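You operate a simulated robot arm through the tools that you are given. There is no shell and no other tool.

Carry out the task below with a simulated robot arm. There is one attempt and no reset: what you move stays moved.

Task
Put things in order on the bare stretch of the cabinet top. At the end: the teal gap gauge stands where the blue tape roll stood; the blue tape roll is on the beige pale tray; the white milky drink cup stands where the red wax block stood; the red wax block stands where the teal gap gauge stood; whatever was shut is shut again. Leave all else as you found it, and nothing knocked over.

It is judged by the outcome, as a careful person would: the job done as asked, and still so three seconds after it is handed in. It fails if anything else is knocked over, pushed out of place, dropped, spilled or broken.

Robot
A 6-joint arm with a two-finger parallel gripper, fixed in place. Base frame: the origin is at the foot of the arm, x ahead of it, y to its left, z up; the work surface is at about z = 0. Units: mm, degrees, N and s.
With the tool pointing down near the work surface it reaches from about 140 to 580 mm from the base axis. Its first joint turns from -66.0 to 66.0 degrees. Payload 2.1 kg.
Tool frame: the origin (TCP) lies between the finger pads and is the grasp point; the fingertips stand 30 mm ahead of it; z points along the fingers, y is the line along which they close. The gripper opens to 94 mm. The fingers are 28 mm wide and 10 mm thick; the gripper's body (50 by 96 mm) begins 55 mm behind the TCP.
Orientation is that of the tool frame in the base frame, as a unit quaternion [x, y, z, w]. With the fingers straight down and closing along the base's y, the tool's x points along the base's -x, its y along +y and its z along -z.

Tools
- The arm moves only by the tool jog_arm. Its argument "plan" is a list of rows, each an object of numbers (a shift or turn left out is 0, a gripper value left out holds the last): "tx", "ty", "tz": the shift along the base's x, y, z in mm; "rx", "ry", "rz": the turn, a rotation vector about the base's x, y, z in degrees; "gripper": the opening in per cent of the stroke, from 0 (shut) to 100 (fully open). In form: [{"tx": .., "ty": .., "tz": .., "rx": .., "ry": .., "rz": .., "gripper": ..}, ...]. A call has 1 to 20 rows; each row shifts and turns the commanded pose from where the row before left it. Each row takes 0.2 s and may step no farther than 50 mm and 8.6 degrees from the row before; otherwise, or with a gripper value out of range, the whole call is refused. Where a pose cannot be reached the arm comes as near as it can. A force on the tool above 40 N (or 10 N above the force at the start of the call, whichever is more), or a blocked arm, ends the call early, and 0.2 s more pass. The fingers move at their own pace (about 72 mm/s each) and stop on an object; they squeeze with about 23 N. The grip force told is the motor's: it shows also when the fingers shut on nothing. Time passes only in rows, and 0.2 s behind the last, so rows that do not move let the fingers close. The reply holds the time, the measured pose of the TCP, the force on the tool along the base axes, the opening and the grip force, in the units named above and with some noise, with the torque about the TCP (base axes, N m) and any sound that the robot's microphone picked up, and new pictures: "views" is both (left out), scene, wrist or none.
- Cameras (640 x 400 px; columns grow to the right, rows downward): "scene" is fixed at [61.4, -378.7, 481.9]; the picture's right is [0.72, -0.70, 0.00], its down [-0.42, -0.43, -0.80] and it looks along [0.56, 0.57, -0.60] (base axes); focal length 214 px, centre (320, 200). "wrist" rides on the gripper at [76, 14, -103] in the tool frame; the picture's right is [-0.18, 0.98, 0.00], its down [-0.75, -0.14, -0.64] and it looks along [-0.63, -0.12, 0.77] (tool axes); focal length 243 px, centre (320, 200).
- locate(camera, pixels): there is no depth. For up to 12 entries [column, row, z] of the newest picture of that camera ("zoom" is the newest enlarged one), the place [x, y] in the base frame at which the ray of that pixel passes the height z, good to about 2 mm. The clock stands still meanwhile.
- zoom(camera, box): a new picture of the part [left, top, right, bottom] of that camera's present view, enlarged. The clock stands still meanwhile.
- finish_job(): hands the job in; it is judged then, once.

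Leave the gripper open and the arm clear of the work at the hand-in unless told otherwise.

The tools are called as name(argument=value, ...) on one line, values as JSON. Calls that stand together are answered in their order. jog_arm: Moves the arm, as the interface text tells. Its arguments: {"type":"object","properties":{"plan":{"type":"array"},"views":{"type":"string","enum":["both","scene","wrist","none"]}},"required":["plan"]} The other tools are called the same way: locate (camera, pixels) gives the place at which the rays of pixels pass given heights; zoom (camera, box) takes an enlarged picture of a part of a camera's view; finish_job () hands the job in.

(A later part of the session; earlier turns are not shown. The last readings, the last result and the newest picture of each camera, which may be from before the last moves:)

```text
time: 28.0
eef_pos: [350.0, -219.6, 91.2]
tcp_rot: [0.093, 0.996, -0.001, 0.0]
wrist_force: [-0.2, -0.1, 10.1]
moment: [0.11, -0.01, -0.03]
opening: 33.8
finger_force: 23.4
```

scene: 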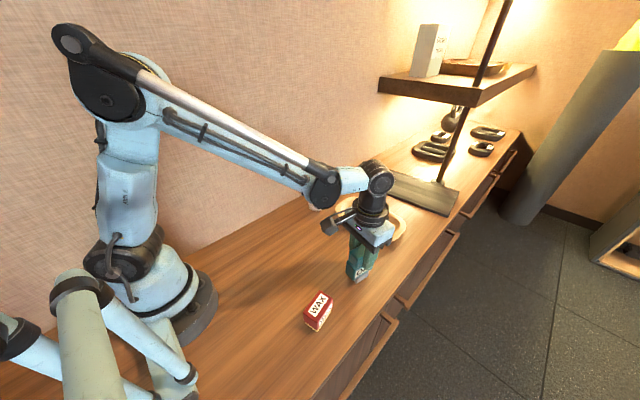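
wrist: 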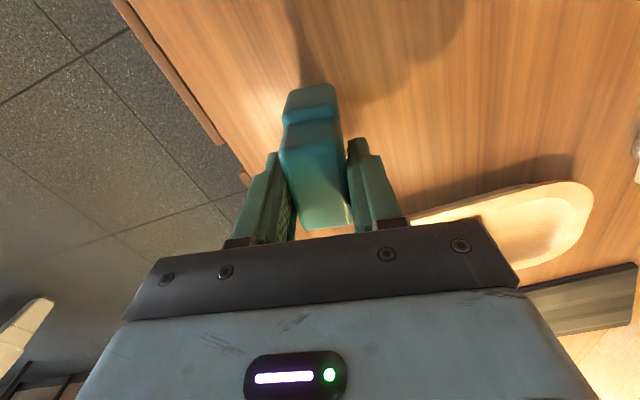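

Contact: 10 N upward, so the gauge's foot is on the surface. I open slowly and check before rising.

jog_arm(plan=[{"gripper": 45}, {"gripper": 60}, {"gripper": 90}, {}, {}])

zoom(camera="scene", box=[310, 220, 406, 300])

```text
time: 29.2
eef_pos: [349.4, -220.2, 90.0]
tcp_rot: [0.093, 0.996, -0.001, 0.0]
wrist_force: [-0.1, -1.2, -0.1]
moment: [-0.02, -0.03, -0.01]
opening: 84.4
finger_force: 0.0
```

scene: 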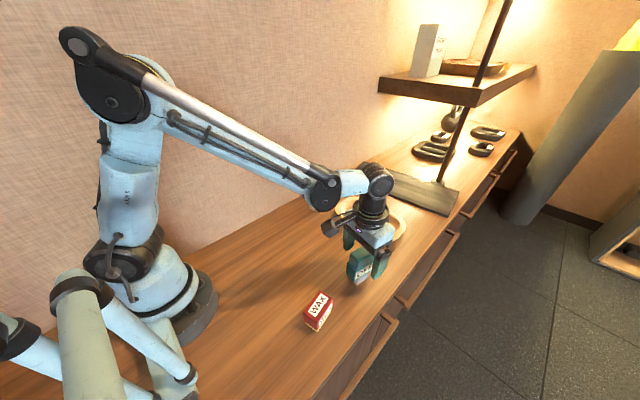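
wrist: 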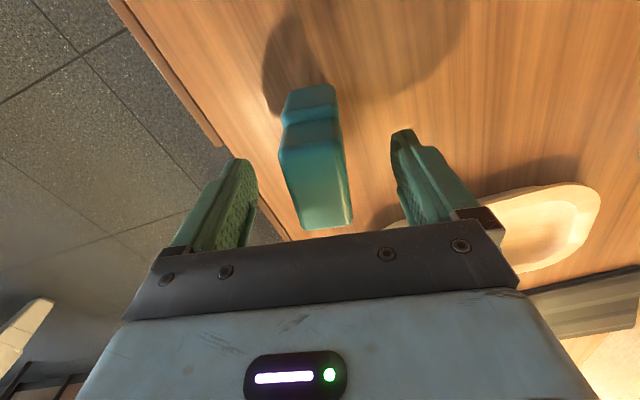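

```text
5.00 times, centred on (358, 260) of scene
```

zoom: 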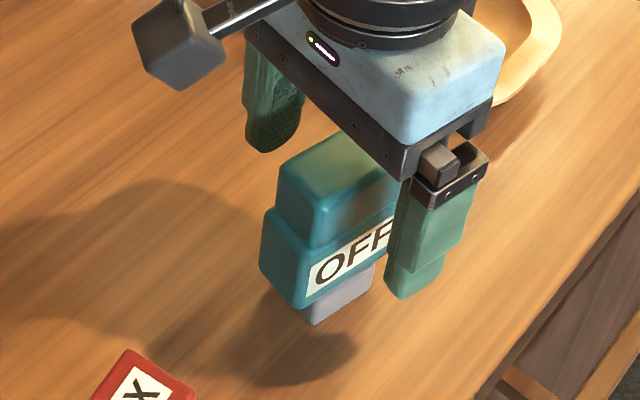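

The gauge stands on its own. I rise well clear and move above the wax block at (212,-222), turning towards its yaw (about +10°).

jog_arm(plan=[{"tz": 20}, {"tz": 40}, {"tz": 40, "gripper": 100}, {"tx": -35, "rz": 5}, {"tx": -35, "rz": 5}, {"tx": -35, "rz": 5.7}, {"tx": -32, "ty": -2, "rz": 5}, {"tz": -25}, {}])

zoom(camera="wrist", box=[240, 50, 400, 150])

zoom(camera="scene", box=[280, 240, 376, 340])

```text
time: 31.2
eef_pos: [211.5, -220.6, 165.2]
tcp_rot: [-0.088, 0.996, -0.001, 0.0]
wrist_force: [-0.4, -0.5, 0.0]
moment: [0.0, 0.02, 0.0]
opening: 94.0
finger_force: 0.1
```

scene: 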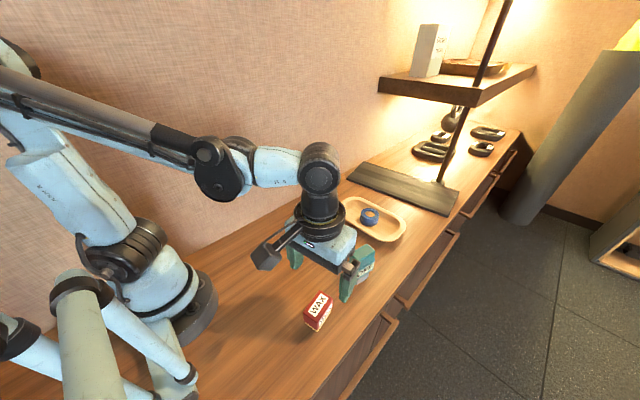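
wrist: 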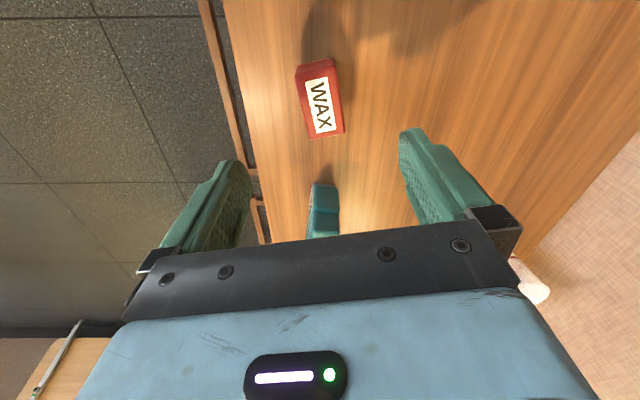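

```text
4.00 times, centred on (320, 100) of wrist
```

zoom: 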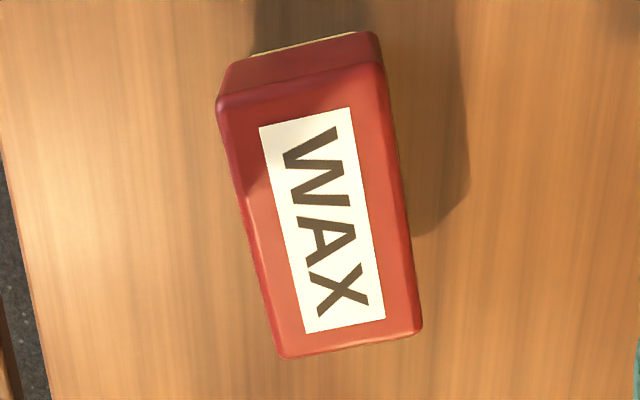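

```text
4.00 times, centred on (328, 290) of scene
```

zoom: 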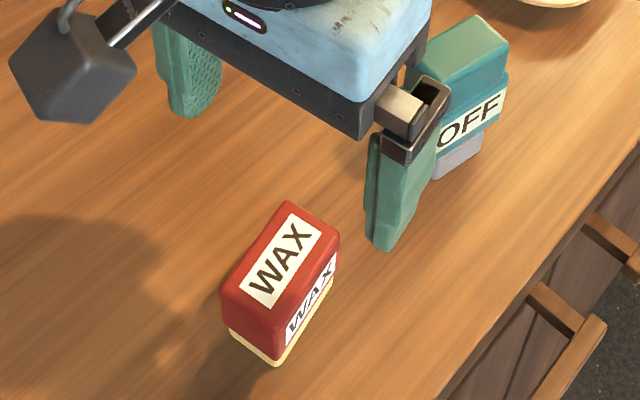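

I see the wax block's top at wrist (294–345, 66–139). I'll locate its corners at candidate heights from both cameras.

locate(camera="wrist", pixels=[[294.5, 76.2, 40], [335, 66.2, 40], [310.8, 139.2, 40], [345, 132.5, 40], [294.5, 76.2, 50], [335, 66.2, 50], [310.8, 139.2, 50], [345, 132.5, 50]])

locate(camera="scene", pixels=[[319.2, 290.8, 40], [332.5, 300, 40], [316.8, 321.2, 40], [303.8, 310.8, 40], [319.2, 290.8, 50], [332.5, 300, 50], [316.8, 321.2, 50], [303.8, 310.8, 50], [316.8, 331.2, 0], [331, 310.5, 0], [305.5, 324, 0]])

```text
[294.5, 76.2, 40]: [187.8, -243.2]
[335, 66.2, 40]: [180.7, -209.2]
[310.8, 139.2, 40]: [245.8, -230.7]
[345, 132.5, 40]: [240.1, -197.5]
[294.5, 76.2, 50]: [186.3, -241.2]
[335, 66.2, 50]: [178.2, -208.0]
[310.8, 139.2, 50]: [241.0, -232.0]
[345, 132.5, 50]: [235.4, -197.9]
```

```text
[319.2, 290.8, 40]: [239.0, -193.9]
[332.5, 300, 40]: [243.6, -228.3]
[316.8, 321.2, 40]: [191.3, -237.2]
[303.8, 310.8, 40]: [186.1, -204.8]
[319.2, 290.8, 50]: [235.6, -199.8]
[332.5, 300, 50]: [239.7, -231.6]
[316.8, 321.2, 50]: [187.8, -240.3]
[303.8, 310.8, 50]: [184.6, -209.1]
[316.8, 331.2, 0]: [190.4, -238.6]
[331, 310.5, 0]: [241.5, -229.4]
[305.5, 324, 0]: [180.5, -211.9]
```

Wax block: centre ≈(212.5,-219.5), yaw ≈+10°, about 57×33×45 mm. I descend to z≈70 then 38, and close.

jog_arm(plan=[{"tx": 0.5, "ty": 2, "tz": -40}, {"tz": -36}, {"tz": -20}, {}])

zoom(camera="wrist", box=[220, 80, 420, 220])

```text
time: 32.2
eef_pos: [214.3, -220.7, 67.8]
tcp_rot: [-0.088, 0.996, 0.0, -0.001]
wrist_force: [-0.3, -0.2, -0.4]
moment: [0.01, 0.01, 0.02]
opening: 94.2
finger_force: 0.0
```

scene: 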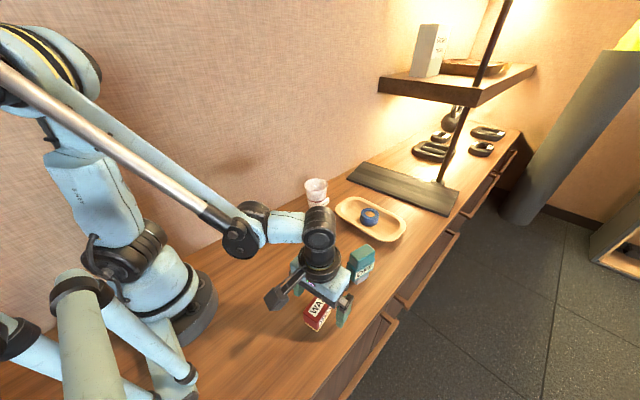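
wrist: 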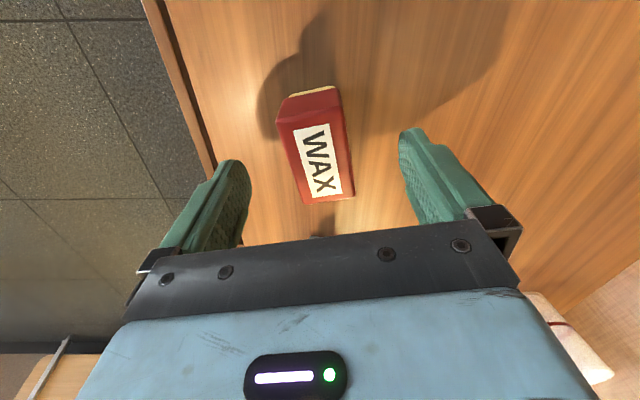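

```text
2.86 times, centred on (320, 150) of wrist
```

zoom: 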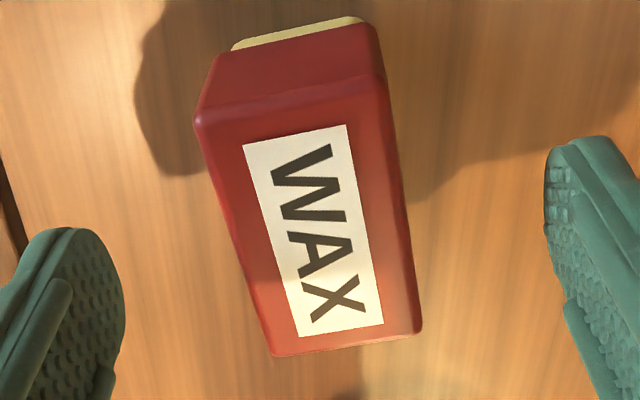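

I'll verify the block's position from here before the final descent.

locate(camera="wrist", pixels=[[277, 121.3, 45], [343.4, 106.3, 45], [303.2, 204.2, 45], [355, 196.2, 45]])

```text
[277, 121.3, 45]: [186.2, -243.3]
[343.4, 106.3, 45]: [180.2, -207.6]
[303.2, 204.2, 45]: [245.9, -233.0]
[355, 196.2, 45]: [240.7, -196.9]
```

Centred (213,-220), yaw 10°, which matches the commanded pose. I descend to z≈38 and close.

jog_arm(plan=[{"tx": 0.5, "ty": -0.5, "tz": -15}, {"tz": -12}, {"tz": -5}, {}, {"gripper": 50}, {"gripper": 30}, {"gripper": 0}, {}, {}, {}])

```text
time: 34.4
eef_pos: [212.9, -220.5, 36.0]
tcp_rot: [-0.087, 0.996, -0.001, 0.0]
wrist_force: [0.3, -0.4, 0.2]
moment: [-0.02, -0.01, -0.02]
opening: 39.9
finger_force: 22.6
```

scene: 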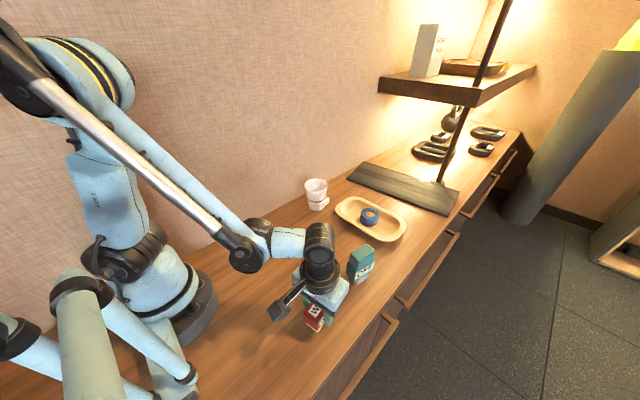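
wrist: 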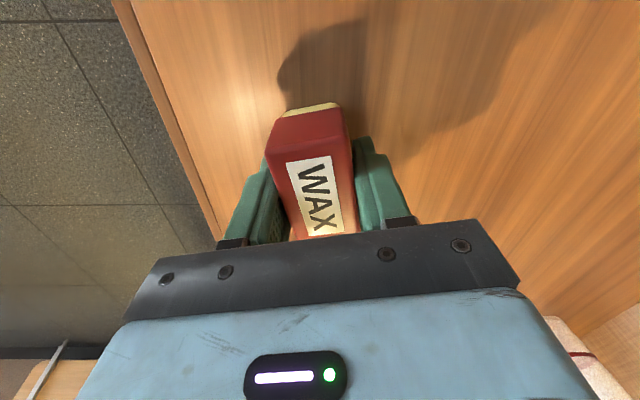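

The block is gripped (opening 40). I lift 80 mm and carry it to the gauge's old spot (250.5,60).

jog_arm(plan=[{"tz": 15}, {"tz": 30}, {"tz": 35}, {"tx": 4, "ty": 25}, {"tx": 5, "ty": 38}, {"tx": 5, "ty": 38}, {"tx": 5, "ty": 38}, {"tx": 5, "ty": 38}, {"tx": 5, "ty": 38}, {"tx": 4, "ty": 35}, {"tx": 4.5, "ty": 30}, {}, {}])

```text
time: 37.2
eef_pos: [250.6, 59.6, 116.3]
tcp_rot: [-0.087, 0.996, 0.0, 0.0]
wrist_force: [0.2, 0.1, -1.2]
moment: [-0.01, 0.04, 0.0]
opening: 39.8
finger_force: 22.8
```

scene: 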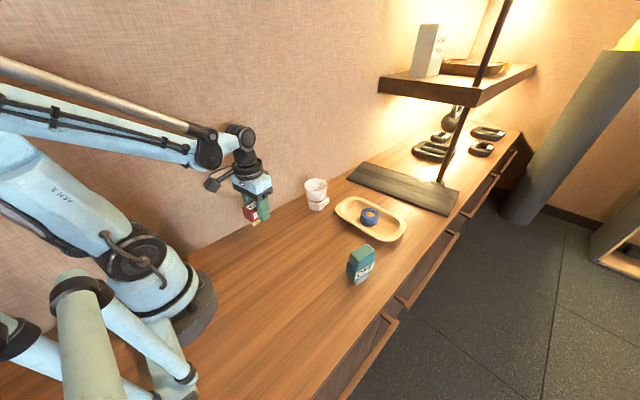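
wrist: 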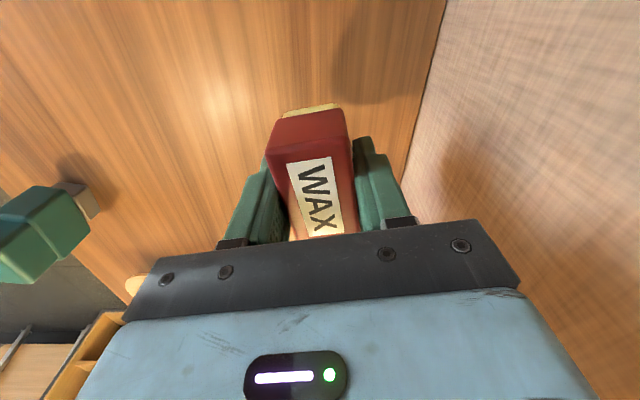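

The block is above the gauge's old spot. I lower to about 4 mm above the surface.

jog_arm(plan=[{"tz": -25}, {"tz": -25}, {"tz": -17}, {"tz": -9}, {}])

zoom(camera="scene", box=[218, 175, 298, 255])

```text
time: 38.4
eef_pos: [250.6, 60.0, 41.7]
tcp_rot: [-0.086, 0.996, -0.001, 0.0]
wrist_force: [0.9, 0.1, -0.3]
moment: [0.01, -0.01, -0.02]
opening: 39.6
finger_force: 22.5
```

scene: 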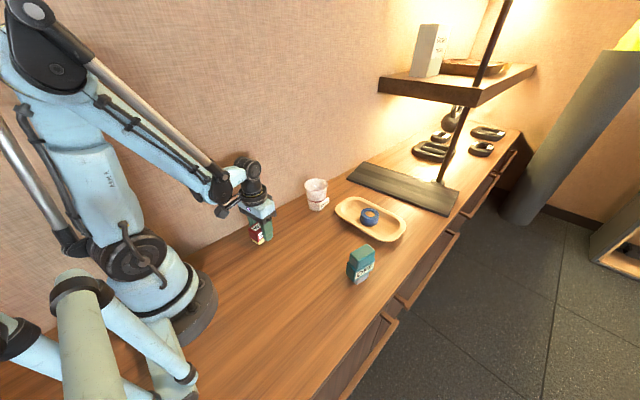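
wrist: 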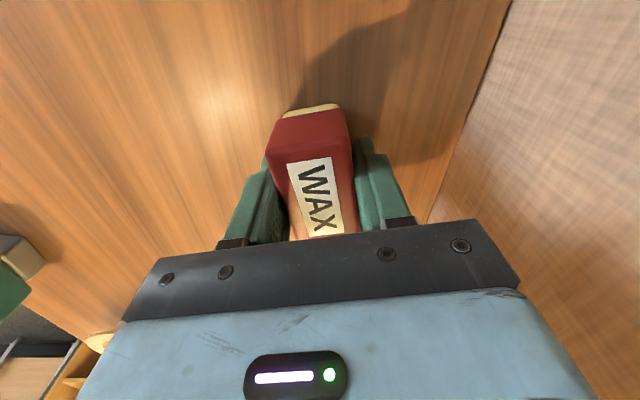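

```text
5.00 times, centred on (258, 215) of scene
```

zoom: 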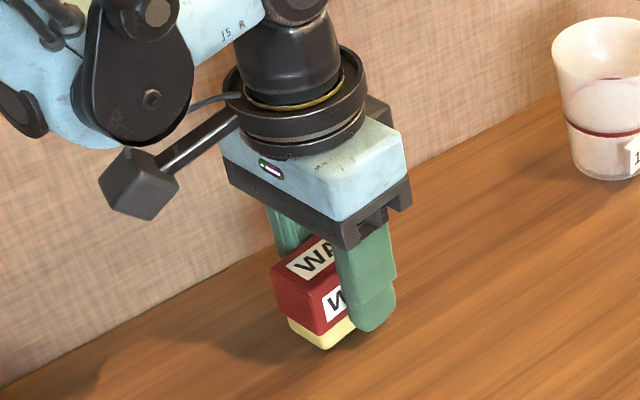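

Nearly down (commanded z≈42). I lower 3 mm in small steps.

jog_arm(plan=[{"tz": -1.5}, {"tz": -1.5}, {}], views="none")

```text
time: 39.2
eef_pos: [251.1, 59.6, 37.6]
tcp_rot: [-0.087, 0.996, -0.001, 0.0]
wrist_force: [-0.2, 0.3, -1.8]
moment: [0.01, 0.01, 0.01]
opening: 39.6
finger_force: 22.9
```

jog_arm(plan=[{"tz": -1}, {}], views="none")

```text
time: 39.8
eef_pos: [251.7, 59.6, 37.7]
tcp_rot: [-0.086, 0.996, -0.001, 0.0]
wrist_force: [-0.2, -0.7, -0.9]
moment: [0.04, 0.01, 0.02]
opening: 39.7
finger_force: 22.8
```

Still no contact, so another 1 mm.

jog_arm(plan=[{"tz": -1}, {}], views="none")

```text
time: 40.4
eef_pos: [251.3, 59.5, 35.3]
tcp_rot: [-0.088, 0.996, 0.0, 0.0]
wrist_force: [-2.4, -1.3, 20.6]
moment: [0.0, -0.01, 0.0]
opening: 40.0
finger_force: 23.3
```

The block is on the surface (20 N). I open and then rise clear.

jog_arm(plan=[{"gripper": 55}, {"gripper": 75}, {"gripper": 90}, {}, {"tz": 15}, {"tz": 40}, {"tz": 45}, {"tz": 45}, {}])

zoom(camera="scene", box=[228, 165, 420, 300])

```text
time: 42.4
eef_pos: [251.3, 60.1, 182.0]
tcp_rot: [-0.087, 0.996, -0.001, 0.001]
wrist_force: [-0.2, -0.3, -0.4]
moment: [-0.02, -0.02, -0.01]
opening: 84.7
finger_force: 0.1
```

scene: 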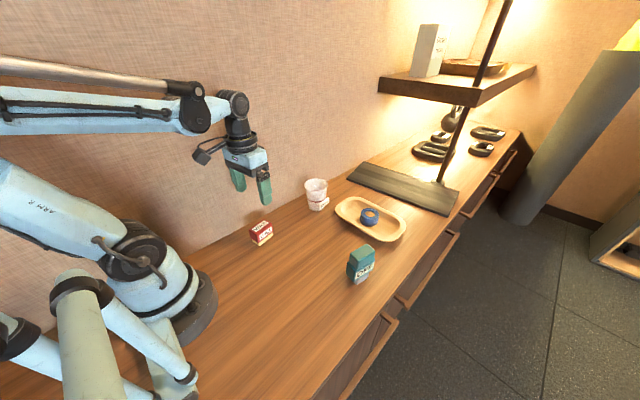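
wrist: 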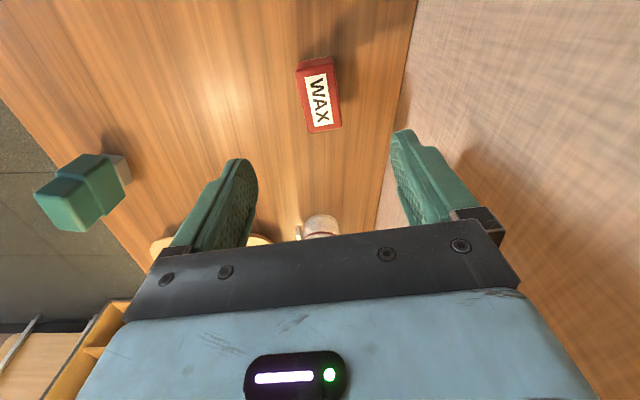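

```text
2.96 times, centred on (324, 232) of scene
```

zoom: 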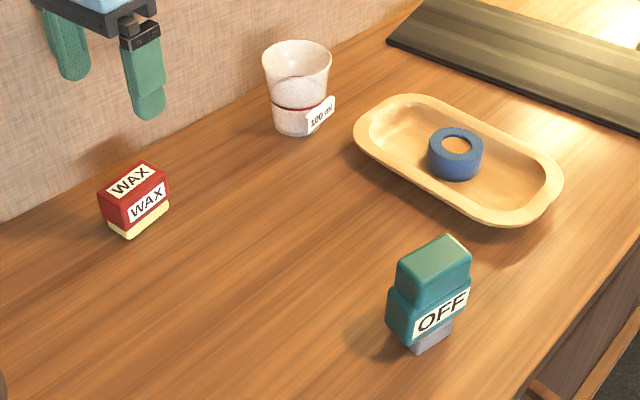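

The wax, gauge and roll all stand well. Now the cup: I raise and move to about (440,58,200), turning the yaw back to 0, to look down at it.

jog_arm(plan=[{"tz": 25, "rz": -5, "gripper": 100}, {"tx": 40, "rz": -5}, {"tx": 40}, {"tx": 40}, {"tx": 40}, {"tx": 30}, {}])

zoom(camera="wrist", box=[240, 60, 400, 160])

```text
time: 44.0
eef_pos: [440.9, 58.9, 208.6]
tcp_rot: [0.0, 1.0, -0.001, 0.0]
wrist_force: [0.1, -0.3, -0.1]
moment: [-0.01, 0.01, 0.0]
opening: 94.0
finger_force: 0.1
```

scene: 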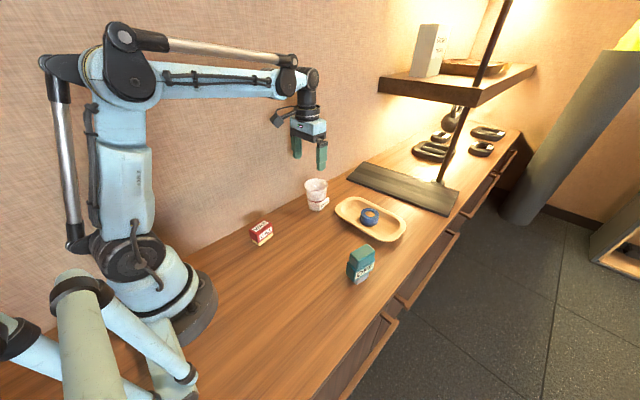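
wrist: 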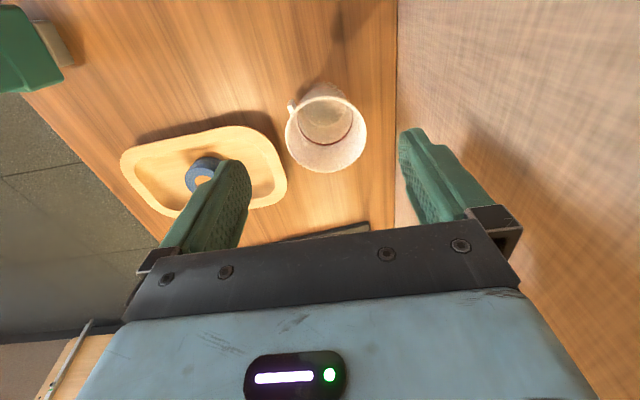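

```text
4.00 times, centred on (320, 110) of wrist
```

zoom: 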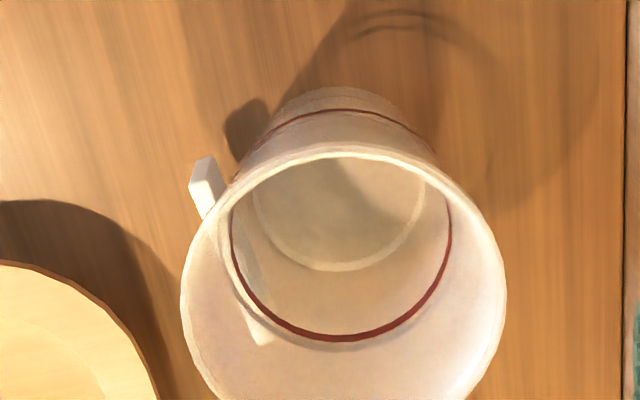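

I'll locate the cup's rim from the wrist camera and its base from the scene camera to get the height and axis.

zoom(camera="wrist", box=[240, 70, 400, 180])

locate(camera="wrist", pixels=[[326, 135, 80], [326, 135, 90], [326, 135, 100], [285.3, 136, 90], [366.5, 136, 90], [326, 99, 90], [326, 172, 90], [324, 119, 5], [297.5, 108, 30], [289, 104, 30]])

locate(camera="scene", pixels=[[316.2, 184.8, 85], [316.2, 184.8, 90], [316.2, 184.8, 95], [304.5, 184.4, 90], [328, 185, 90], [316, 210.8, 0], [309.1, 207, 0], [324, 207, 0], [320, 209.5, 8], [328.5, 204.5, 8]])

```text
3.64 times, centred on (320, 125) of wrist
```

zoom: 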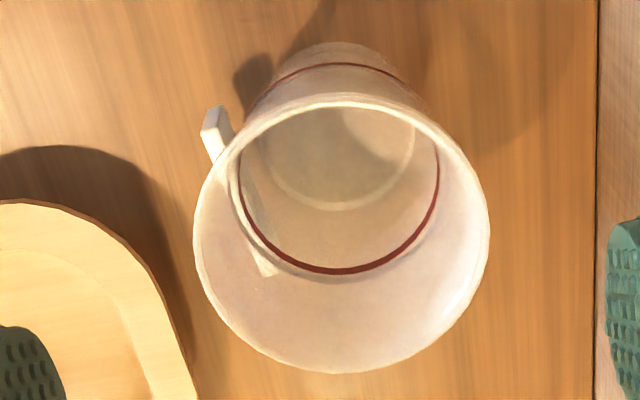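

```text
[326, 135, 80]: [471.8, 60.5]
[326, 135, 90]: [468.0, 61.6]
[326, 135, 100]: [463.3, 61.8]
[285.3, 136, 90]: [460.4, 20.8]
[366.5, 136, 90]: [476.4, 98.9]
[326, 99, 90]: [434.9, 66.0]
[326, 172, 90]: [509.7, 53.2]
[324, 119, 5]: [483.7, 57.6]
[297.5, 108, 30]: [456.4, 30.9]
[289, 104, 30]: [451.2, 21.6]
```

```text
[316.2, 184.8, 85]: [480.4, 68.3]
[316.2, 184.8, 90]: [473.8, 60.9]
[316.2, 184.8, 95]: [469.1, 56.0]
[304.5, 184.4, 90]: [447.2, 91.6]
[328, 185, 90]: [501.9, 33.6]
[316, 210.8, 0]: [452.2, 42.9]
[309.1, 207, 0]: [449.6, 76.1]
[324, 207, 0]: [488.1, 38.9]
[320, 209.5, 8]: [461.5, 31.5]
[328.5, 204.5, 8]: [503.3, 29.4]
```

The cup's rim is at z≈92, diameter ≈78, axis ≈(469.5,60). A small "100 ml" tag sits low on its -y side. I'll grip across y near the rim with the fingertips above the tag. First I centre above the cup and re-check.

jog_arm(plan=[{"tx": 15, "ty": 0.5, "tz": -15}, {"tx": 13.5, "tz": -20}, {"tz": -18}, {}])

zoom(camera="wrist", box=[200, 80, 440, 230])

zoom(camera="scene", box=[276, 140, 356, 220])

```text
time: 45.0
eef_pos: [470.0, 59.8, 153.5]
tcp_rot: [0.0, 1.0, -0.001, 0.001]
wrist_force: [0.5, -0.3, -0.2]
moment: [-0.04, 0.04, -0.01]
opening: 93.8
finger_force: 0.0
```

scene: 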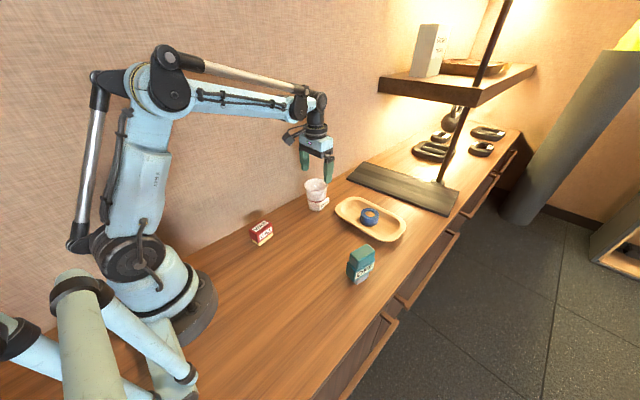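
wrist: 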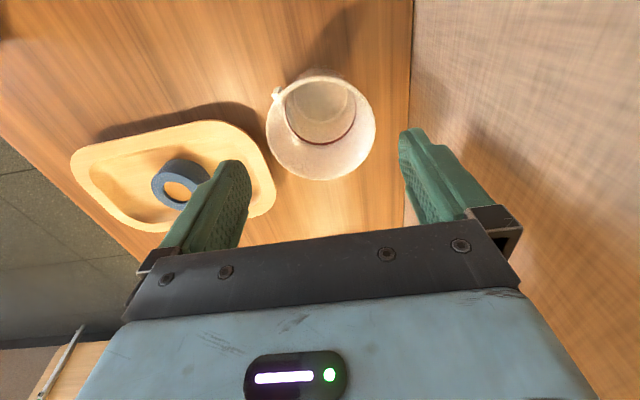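

```text
2.67 times, centred on (320, 155) of wrist
```

zoom: 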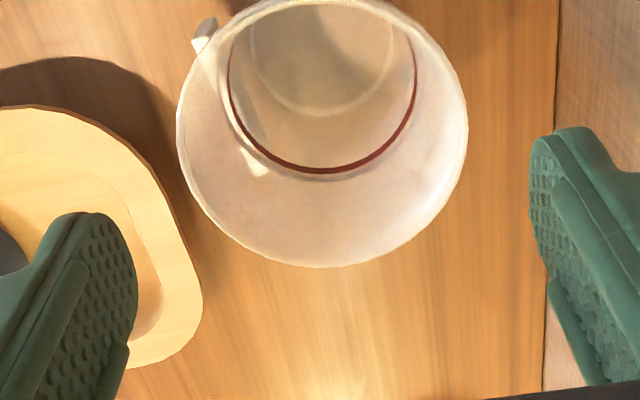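

```text
5.00 times, centred on (316, 180) of scene
```

zoom: 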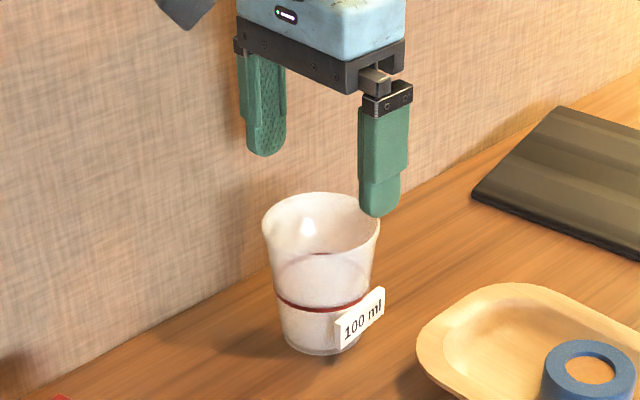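

I'll verify the rim's extents at z≈92.

locate(camera="wrist", pixels=[[266.4, 125, 92], [375, 125, 92], [320.7, 179.7, 92], [320.7, 77, 92], [320.7, 126, 92], [276, 93, 38], [283, 90, 38], [292, 140, 35], [299, 142, 35]])

zoom(camera="wrist", box=[250, 60, 390, 190])

```text
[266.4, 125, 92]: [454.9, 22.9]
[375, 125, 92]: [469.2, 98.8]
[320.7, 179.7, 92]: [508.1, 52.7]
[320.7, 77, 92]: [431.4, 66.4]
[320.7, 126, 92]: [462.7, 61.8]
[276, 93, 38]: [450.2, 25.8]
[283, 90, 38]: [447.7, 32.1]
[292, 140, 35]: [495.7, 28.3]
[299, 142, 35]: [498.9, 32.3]
```

```text
3.08 times, centred on (320, 125) of wrist
```

zoom: 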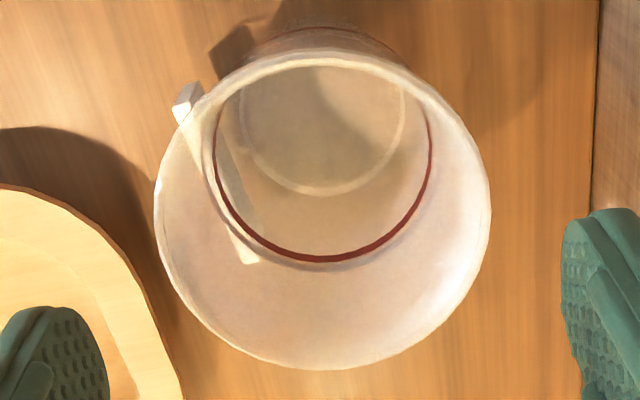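

Rim centre (469,60.5) and diameter ≈77, so there is 8 mm of clearance per side. The tag's top is at about z=38. I descend slowly past the rim and check.

jog_arm(plan=[{"tx": -0.7, "ty": 0.6, "tz": -15}, {"tz": -12}, {"tz": -10}, {}])

zoom(camera="scene", box=[276, 140, 356, 220])

```text
time: 46.0
eef_pos: [469.4, 61.3, 115.6]
tcp_rot: [0.0, 1.0, -0.001, 0.0]
wrist_force: [0.4, -0.8, -0.1]
moment: [0.02, 0.02, 0.0]
opening: 94.2
finger_force: 0.1
```

scene: 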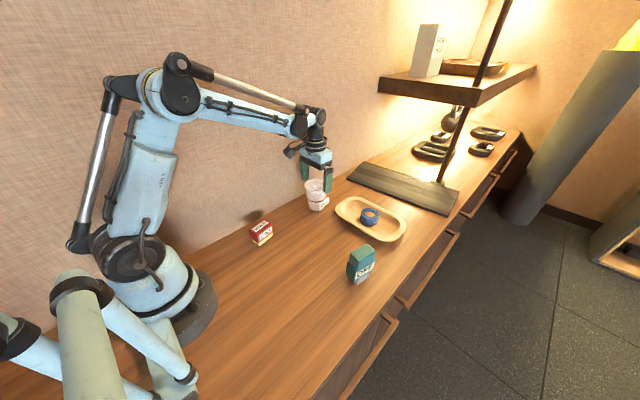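
wrist: 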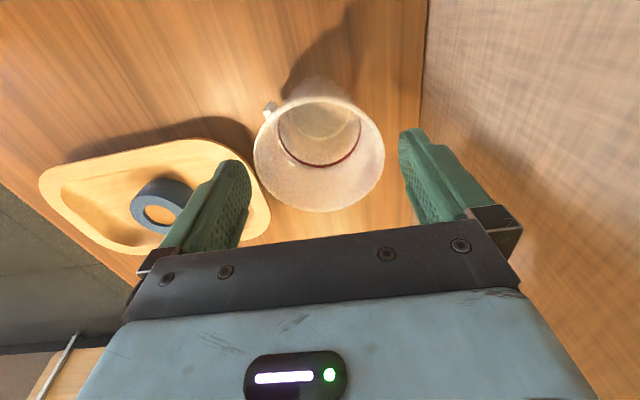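

```text
5.00 times, centred on (316, 180) of scene
```

zoom: 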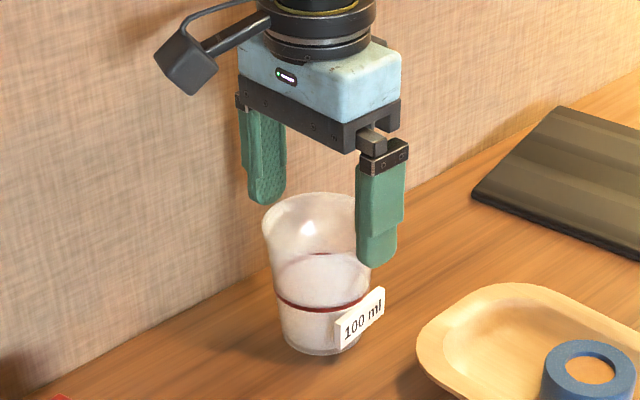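

Both fingers straddle the rim without touching. I descend to z≈81 and start closing gently.

jog_arm(plan=[{"tz": -12}, {"tz": -12}, {"tz": -12}, {}, {"gripper": 90}, {"gripper": 86}, {"gripper": 83}, {}, {}])

zoom(camera="scene", box=[276, 140, 356, 220])

```text
time: 48.0
eef_pos: [469.5, 61.2, 79.8]
tcp_rot: [0.0, 1.0, 0.0, 0.0]
wrist_force: [0.2, 0.1, -0.3]
moment: [0.01, -0.01, -0.05]
opening: 78.6
finger_force: 0.2
```

scene: 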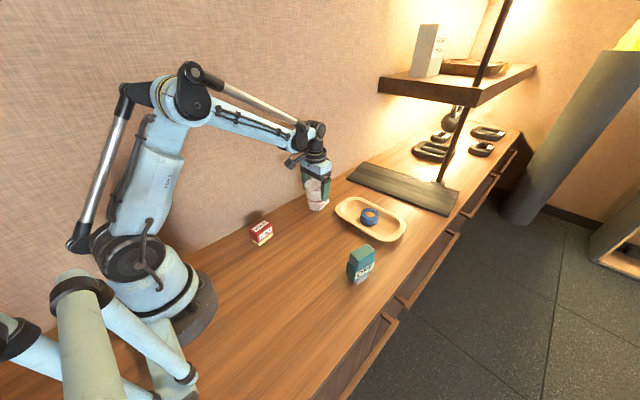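
wrist: 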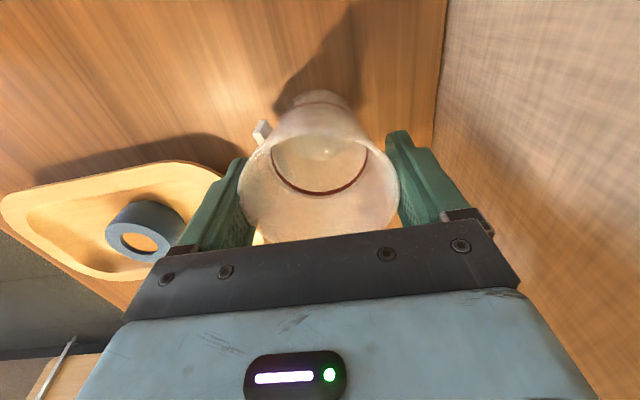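

```text
5.00 times, centred on (316, 180) of scene
```

zoom: 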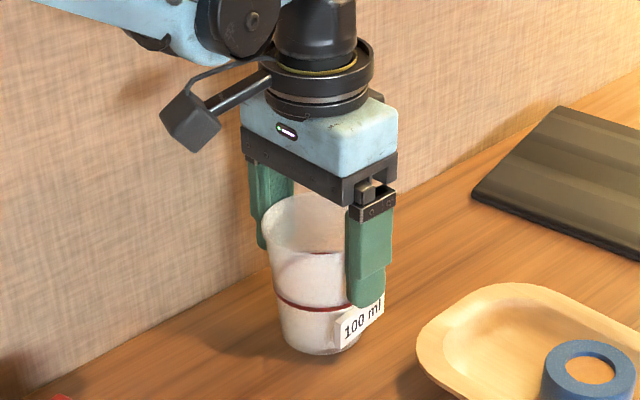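

The fingers are almost on the rim and still force-free. I close a bit more.

jog_arm(plan=[{"gripper": 81.5}, {"gripper": 80}, {"gripper": 78}, {}, {}])

```text
time: 49.2
eef_pos: [468.8, 61.7, 79.3]
tcp_rot: [0.0, 1.0, 0.0, 0.0]
wrist_force: [-0.5, 0.3, -1.2]
moment: [0.02, 0.01, 0.01]
opening: 76.8
finger_force: 23.3
```

scene: 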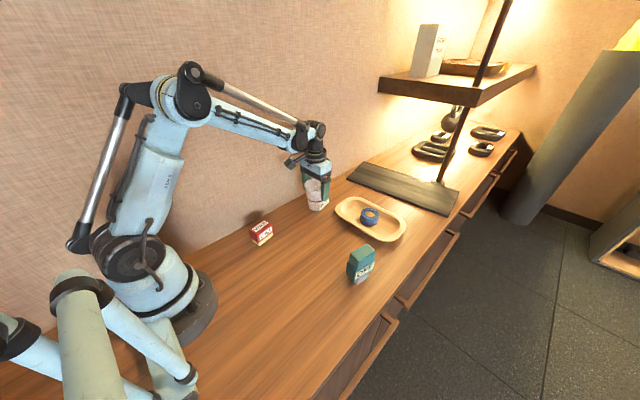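
wrist: 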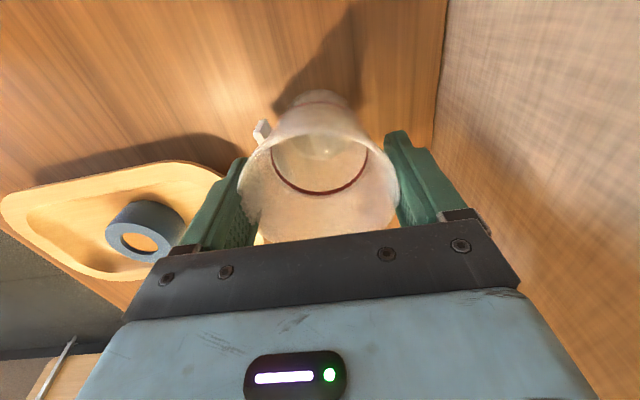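

Gripped at 76.8 mm with 23 N. I lift slowly and check that the cup follows without tilting.

jog_arm(plan=[{"tz": 2}, {"tz": 4}, {"tz": 6}, {"tz": 6}, {"tz": 4}, {}])

zoom(camera="scene", box=[276, 140, 356, 220])

zoom(camera="wrist", box=[220, 70, 420, 250])

```text
time: 50.6
eef_pos: [469.8, 60.3, 102.1]
tcp_rot: [0.0, 1.0, -0.001, 0.0]
wrist_force: [0.9, -0.9, -0.5]
moment: [0.02, 0.02, -0.01]
opening: 75.9
finger_force: 23.4
```

scene: 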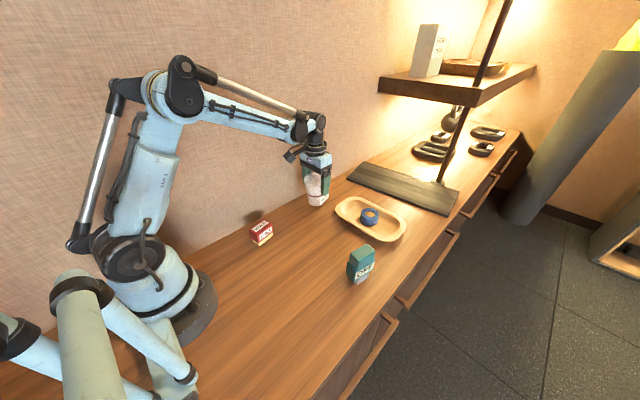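
wrist: 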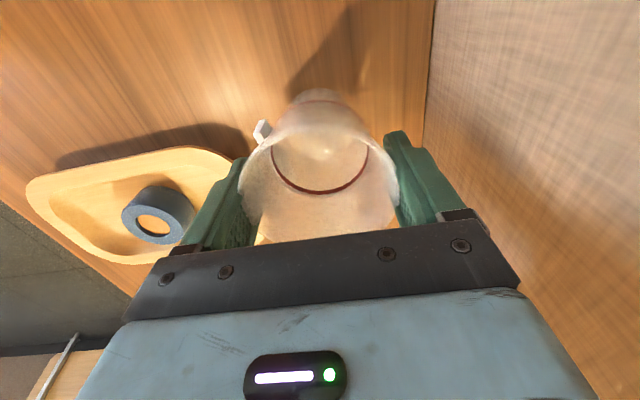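

```text
5.00 times, centred on (316, 180) of scene
```

zoom: 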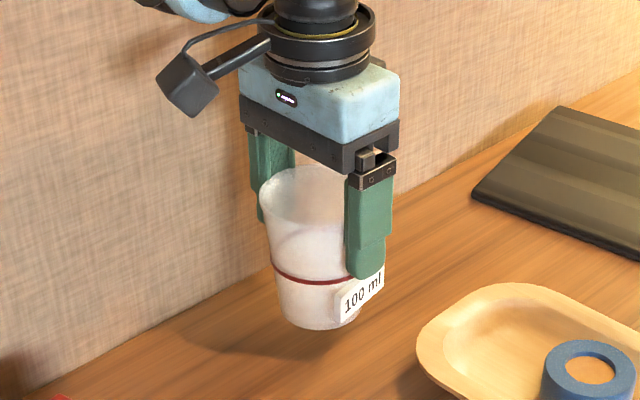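

```text
2.22 times, centred on (320, 160) of wrist
```

zoom: 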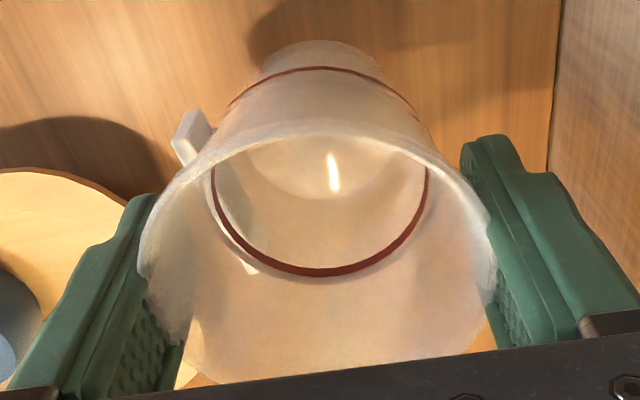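

The cup hangs upright and firm. I lift a bit more and carry it along a straight, gently ramped path toward (213,-220), with the first half to about (350,-69).

jog_arm(plan=[{"tz": 6}, {"tz": 8}, {"tz": 8}, {"tz": 6}, {"tx": -2.7, "ty": -2.96}, {"tx": -5.39, "ty": -5.91}, {"tx": -8.09, "ty": -8.87}, {"tx": -10.78, "ty": -11.82}, {"tx": -12.13, "ty": -13.3}, {"tx": -12.13, "ty": -13.3}, {"tx": -12.13, "ty": -13.3}, {"tx": -12.13, "ty": -13.3}, {"tx": -12.13, "ty": -13.3}, {"tx": -12.13, "ty": -13.3}, {"tx": -9.44, "ty": -10.34}, {"tx": -6.07, "ty": -6.65}, {"tx": -3.37, "ty": -3.69}, {}])

zoom(camera="wrist", box=[220, 70, 420, 250])

```text
time: 54.4
eef_pos: [349.5, -69.5, 129.8]
tcp_rot: [0.0, 1.0, 0.0, 0.0]
wrist_force: [0.4, -0.1, -0.7]
moment: [0.01, 0.01, 0.0]
opening: 75.6
finger_force: 23.2
```

scene: 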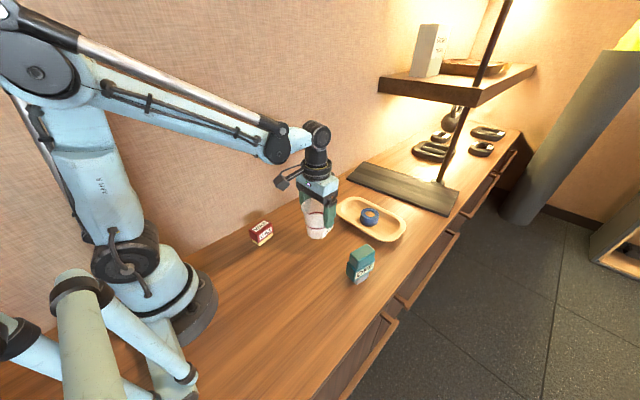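
wrist: 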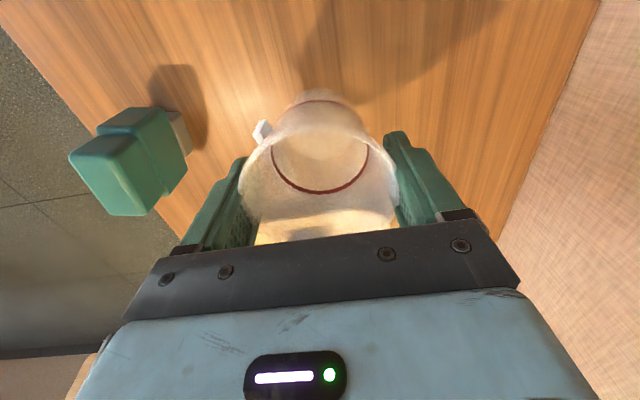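

```text
2.22 times, centred on (320, 160) of wrist
```

zoom: 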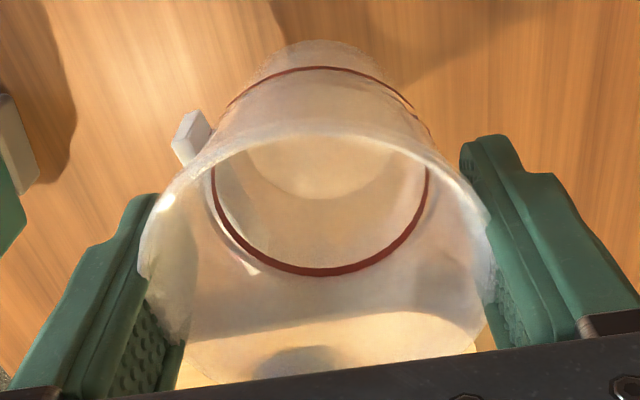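

The cup is steady and upright. Now the second half, to (213,-220).

jog_arm(plan=[{"tx": -2.7, "ty": -2.96}, {"tx": -5.39, "ty": -5.91}, {"tx": -8.09, "ty": -8.87}, {"tx": -10.78, "ty": -11.82}, {"tx": -12.13, "ty": -13.3}, {"tx": -12.13, "ty": -13.3}, {"tx": -12.13, "ty": -13.3}, {"tx": -12.13, "ty": -13.3}, {"tx": -12.13, "ty": -13.3}, {"tx": -12.13, "ty": -13.3}, {"tx": -12.13, "ty": -13.3}, {"tx": -10.78, "ty": -11.82}, {"tx": -7.41, "ty": -8.13}, {"tx": -4.72, "ty": -5.17}, {"tx": -2.7, "ty": -2.96}, {}])

zoom(camera="scene", box=[270, 220, 390, 340])

```text
time: 57.8
eef_pos: [214.3, -220.6, 130.0]
tcp_rot: [0.0, 1.0, 0.0, -0.001]
wrist_force: [0.4, 0.5, 0.0]
moment: [-0.02, 0.01, 0.03]
opening: 75.7
finger_force: 23.4
```

scene: 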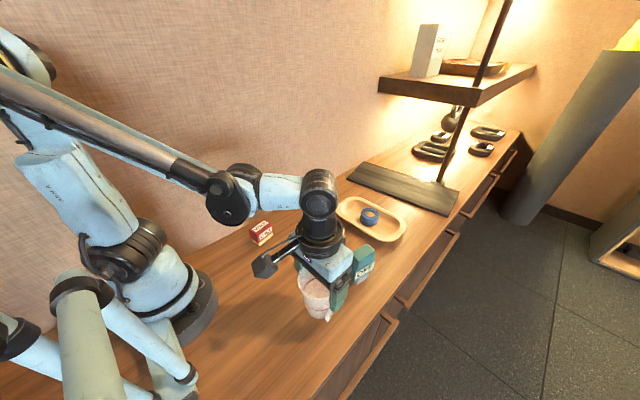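
wrist: 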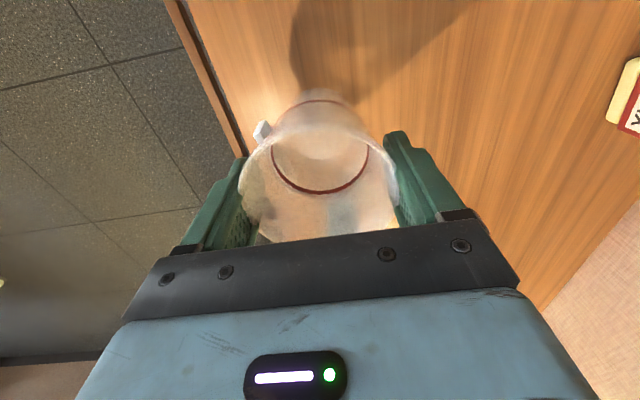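

```text
3.33 times, centred on (330, 280) of scene
```

zoom: 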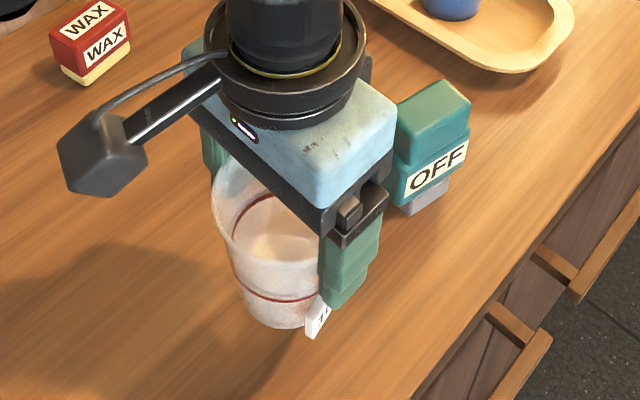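

The cup is above the wax block's old spot. I lower slowly to about 6 mm above the surface.

jog_arm(plan=[{"tz": -5}, {"tz": -9}, {"tz": -10}, {"tz": -10}, {"tz": -6}, {"tz": -4}, {}])

zoom(camera="scene", box=[270, 230, 390, 350])

```text
time: 59.4
eef_pos: [212.9, -220.8, 85.9]
tcp_rot: [-0.001, 1.0, -0.001, 0.0]
wrist_force: [-0.7, -0.9, -1.1]
moment: [0.0, 0.02, -0.01]
opening: 75.6
finger_force: 23.3
```

scene: 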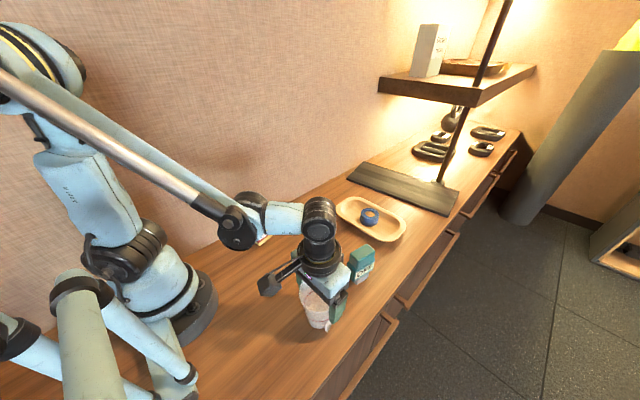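
wrist: 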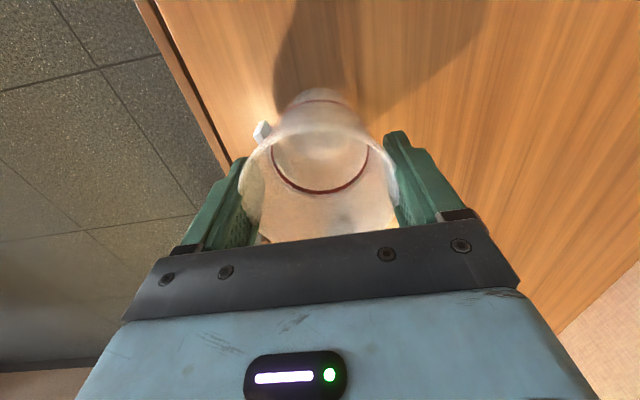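

```text
3.33 times, centred on (330, 290) of scene
```

zoom: 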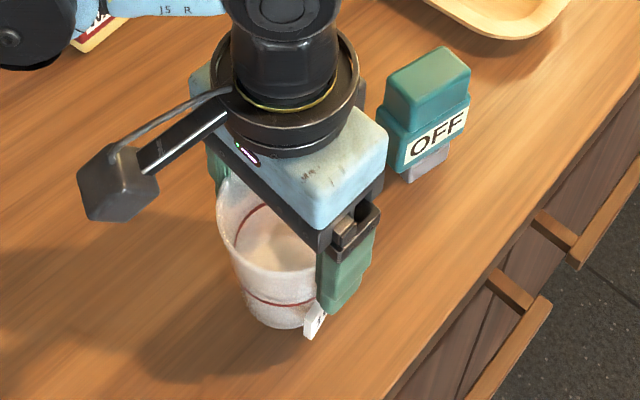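

About 6 mm to go (commanded z≈87). I lower in 1 mm steps and read the force.

jog_arm(plan=[{"tz": -1.5}, {"tz": -1}, {"tz": -1}, {}], views="none")

```text
time: 60.4
eef_pos: [212.2, -220.1, 83.1]
tcp_rot: [0.0, 1.0, -0.001, 0.001]
wrist_force: [-0.4, -0.4, 0.4]
moment: [-0.07, 0.02, 0.01]
opening: 75.4
finger_force: 23.6
```

jog_arm(plan=[{"tz": -1}, {}], views="none")

```text
time: 61.0
eef_pos: [212.5, -220.7, 82.0]
tcp_rot: [-0.001, 1.0, -0.001, 0.001]
wrist_force: [0.2, -0.1, -0.7]
moment: [-0.02, 0.02, 0.03]
opening: 75.3
finger_force: 22.6
```

Not touching yet, so another 1 mm.

jog_arm(plan=[{"tz": -1}, {}], views="none")

```text
time: 61.6
eef_pos: [212.8, -220.3, 81.1]
tcp_rot: [-0.001, 1.0, -0.001, 0.0]
wrist_force: [-0.4, -0.2, -0.1]
moment: [0.0, 0.04, 0.0]
opening: 75.3
finger_force: 22.8
```

jog_arm(plan=[{"tz": -0.7}, {}], views="none")

```text
time: 62.2
eef_pos: [213.5, -220.7, 80.3]
tcp_rot: [0.0, 1.0, 0.0, 0.0]
wrist_force: [-1.5, 0.9, 11.3]
moment: [0.1, 0.05, 0.0]
opening: 75.4
finger_force: 23.4
```

The cup's foot is on the surface (11 N). I open gradually and check.

jog_arm(plan=[{"gripper": 81}, {"gripper": 83}, {"gripper": 86}, {"gripper": 92}, {"gripper": 100}, {}, {}])

zoom(camera="scene", box=[270, 230, 390, 350])

```text
time: 63.8
eef_pos: [214.4, -221.0, 79.5]
tcp_rot: [0.0, 1.0, 0.0, 0.0]
wrist_force: [-0.6, 0.4, 0.1]
moment: [0.04, 0.03, 0.0]
opening: 94.2
finger_force: 0.1
```

scene: 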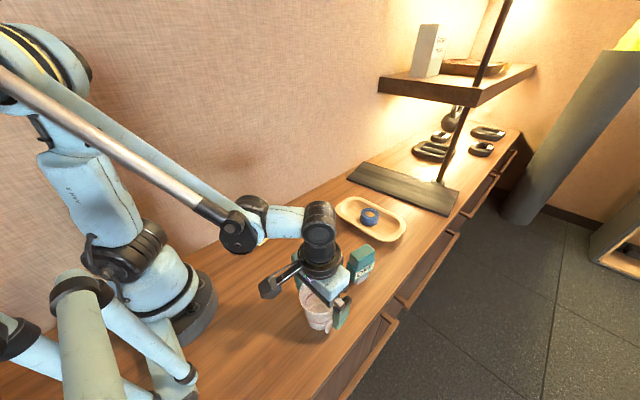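
wrist: 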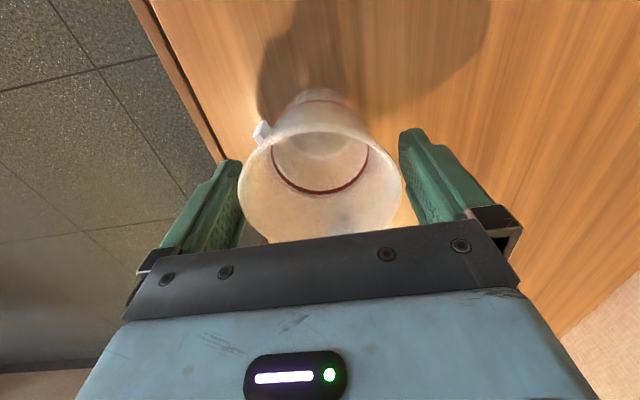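

```text
3.33 times, centred on (330, 290) of scene
```

zoom: 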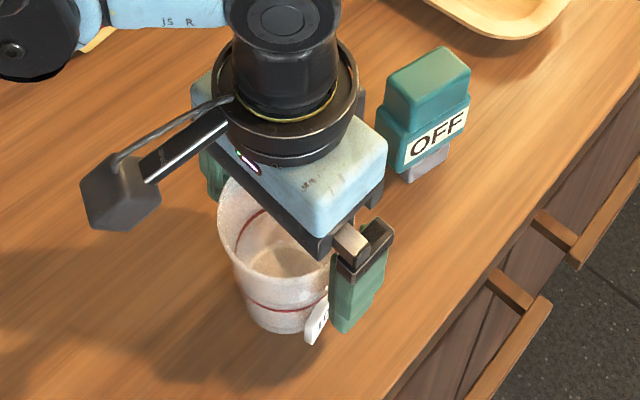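

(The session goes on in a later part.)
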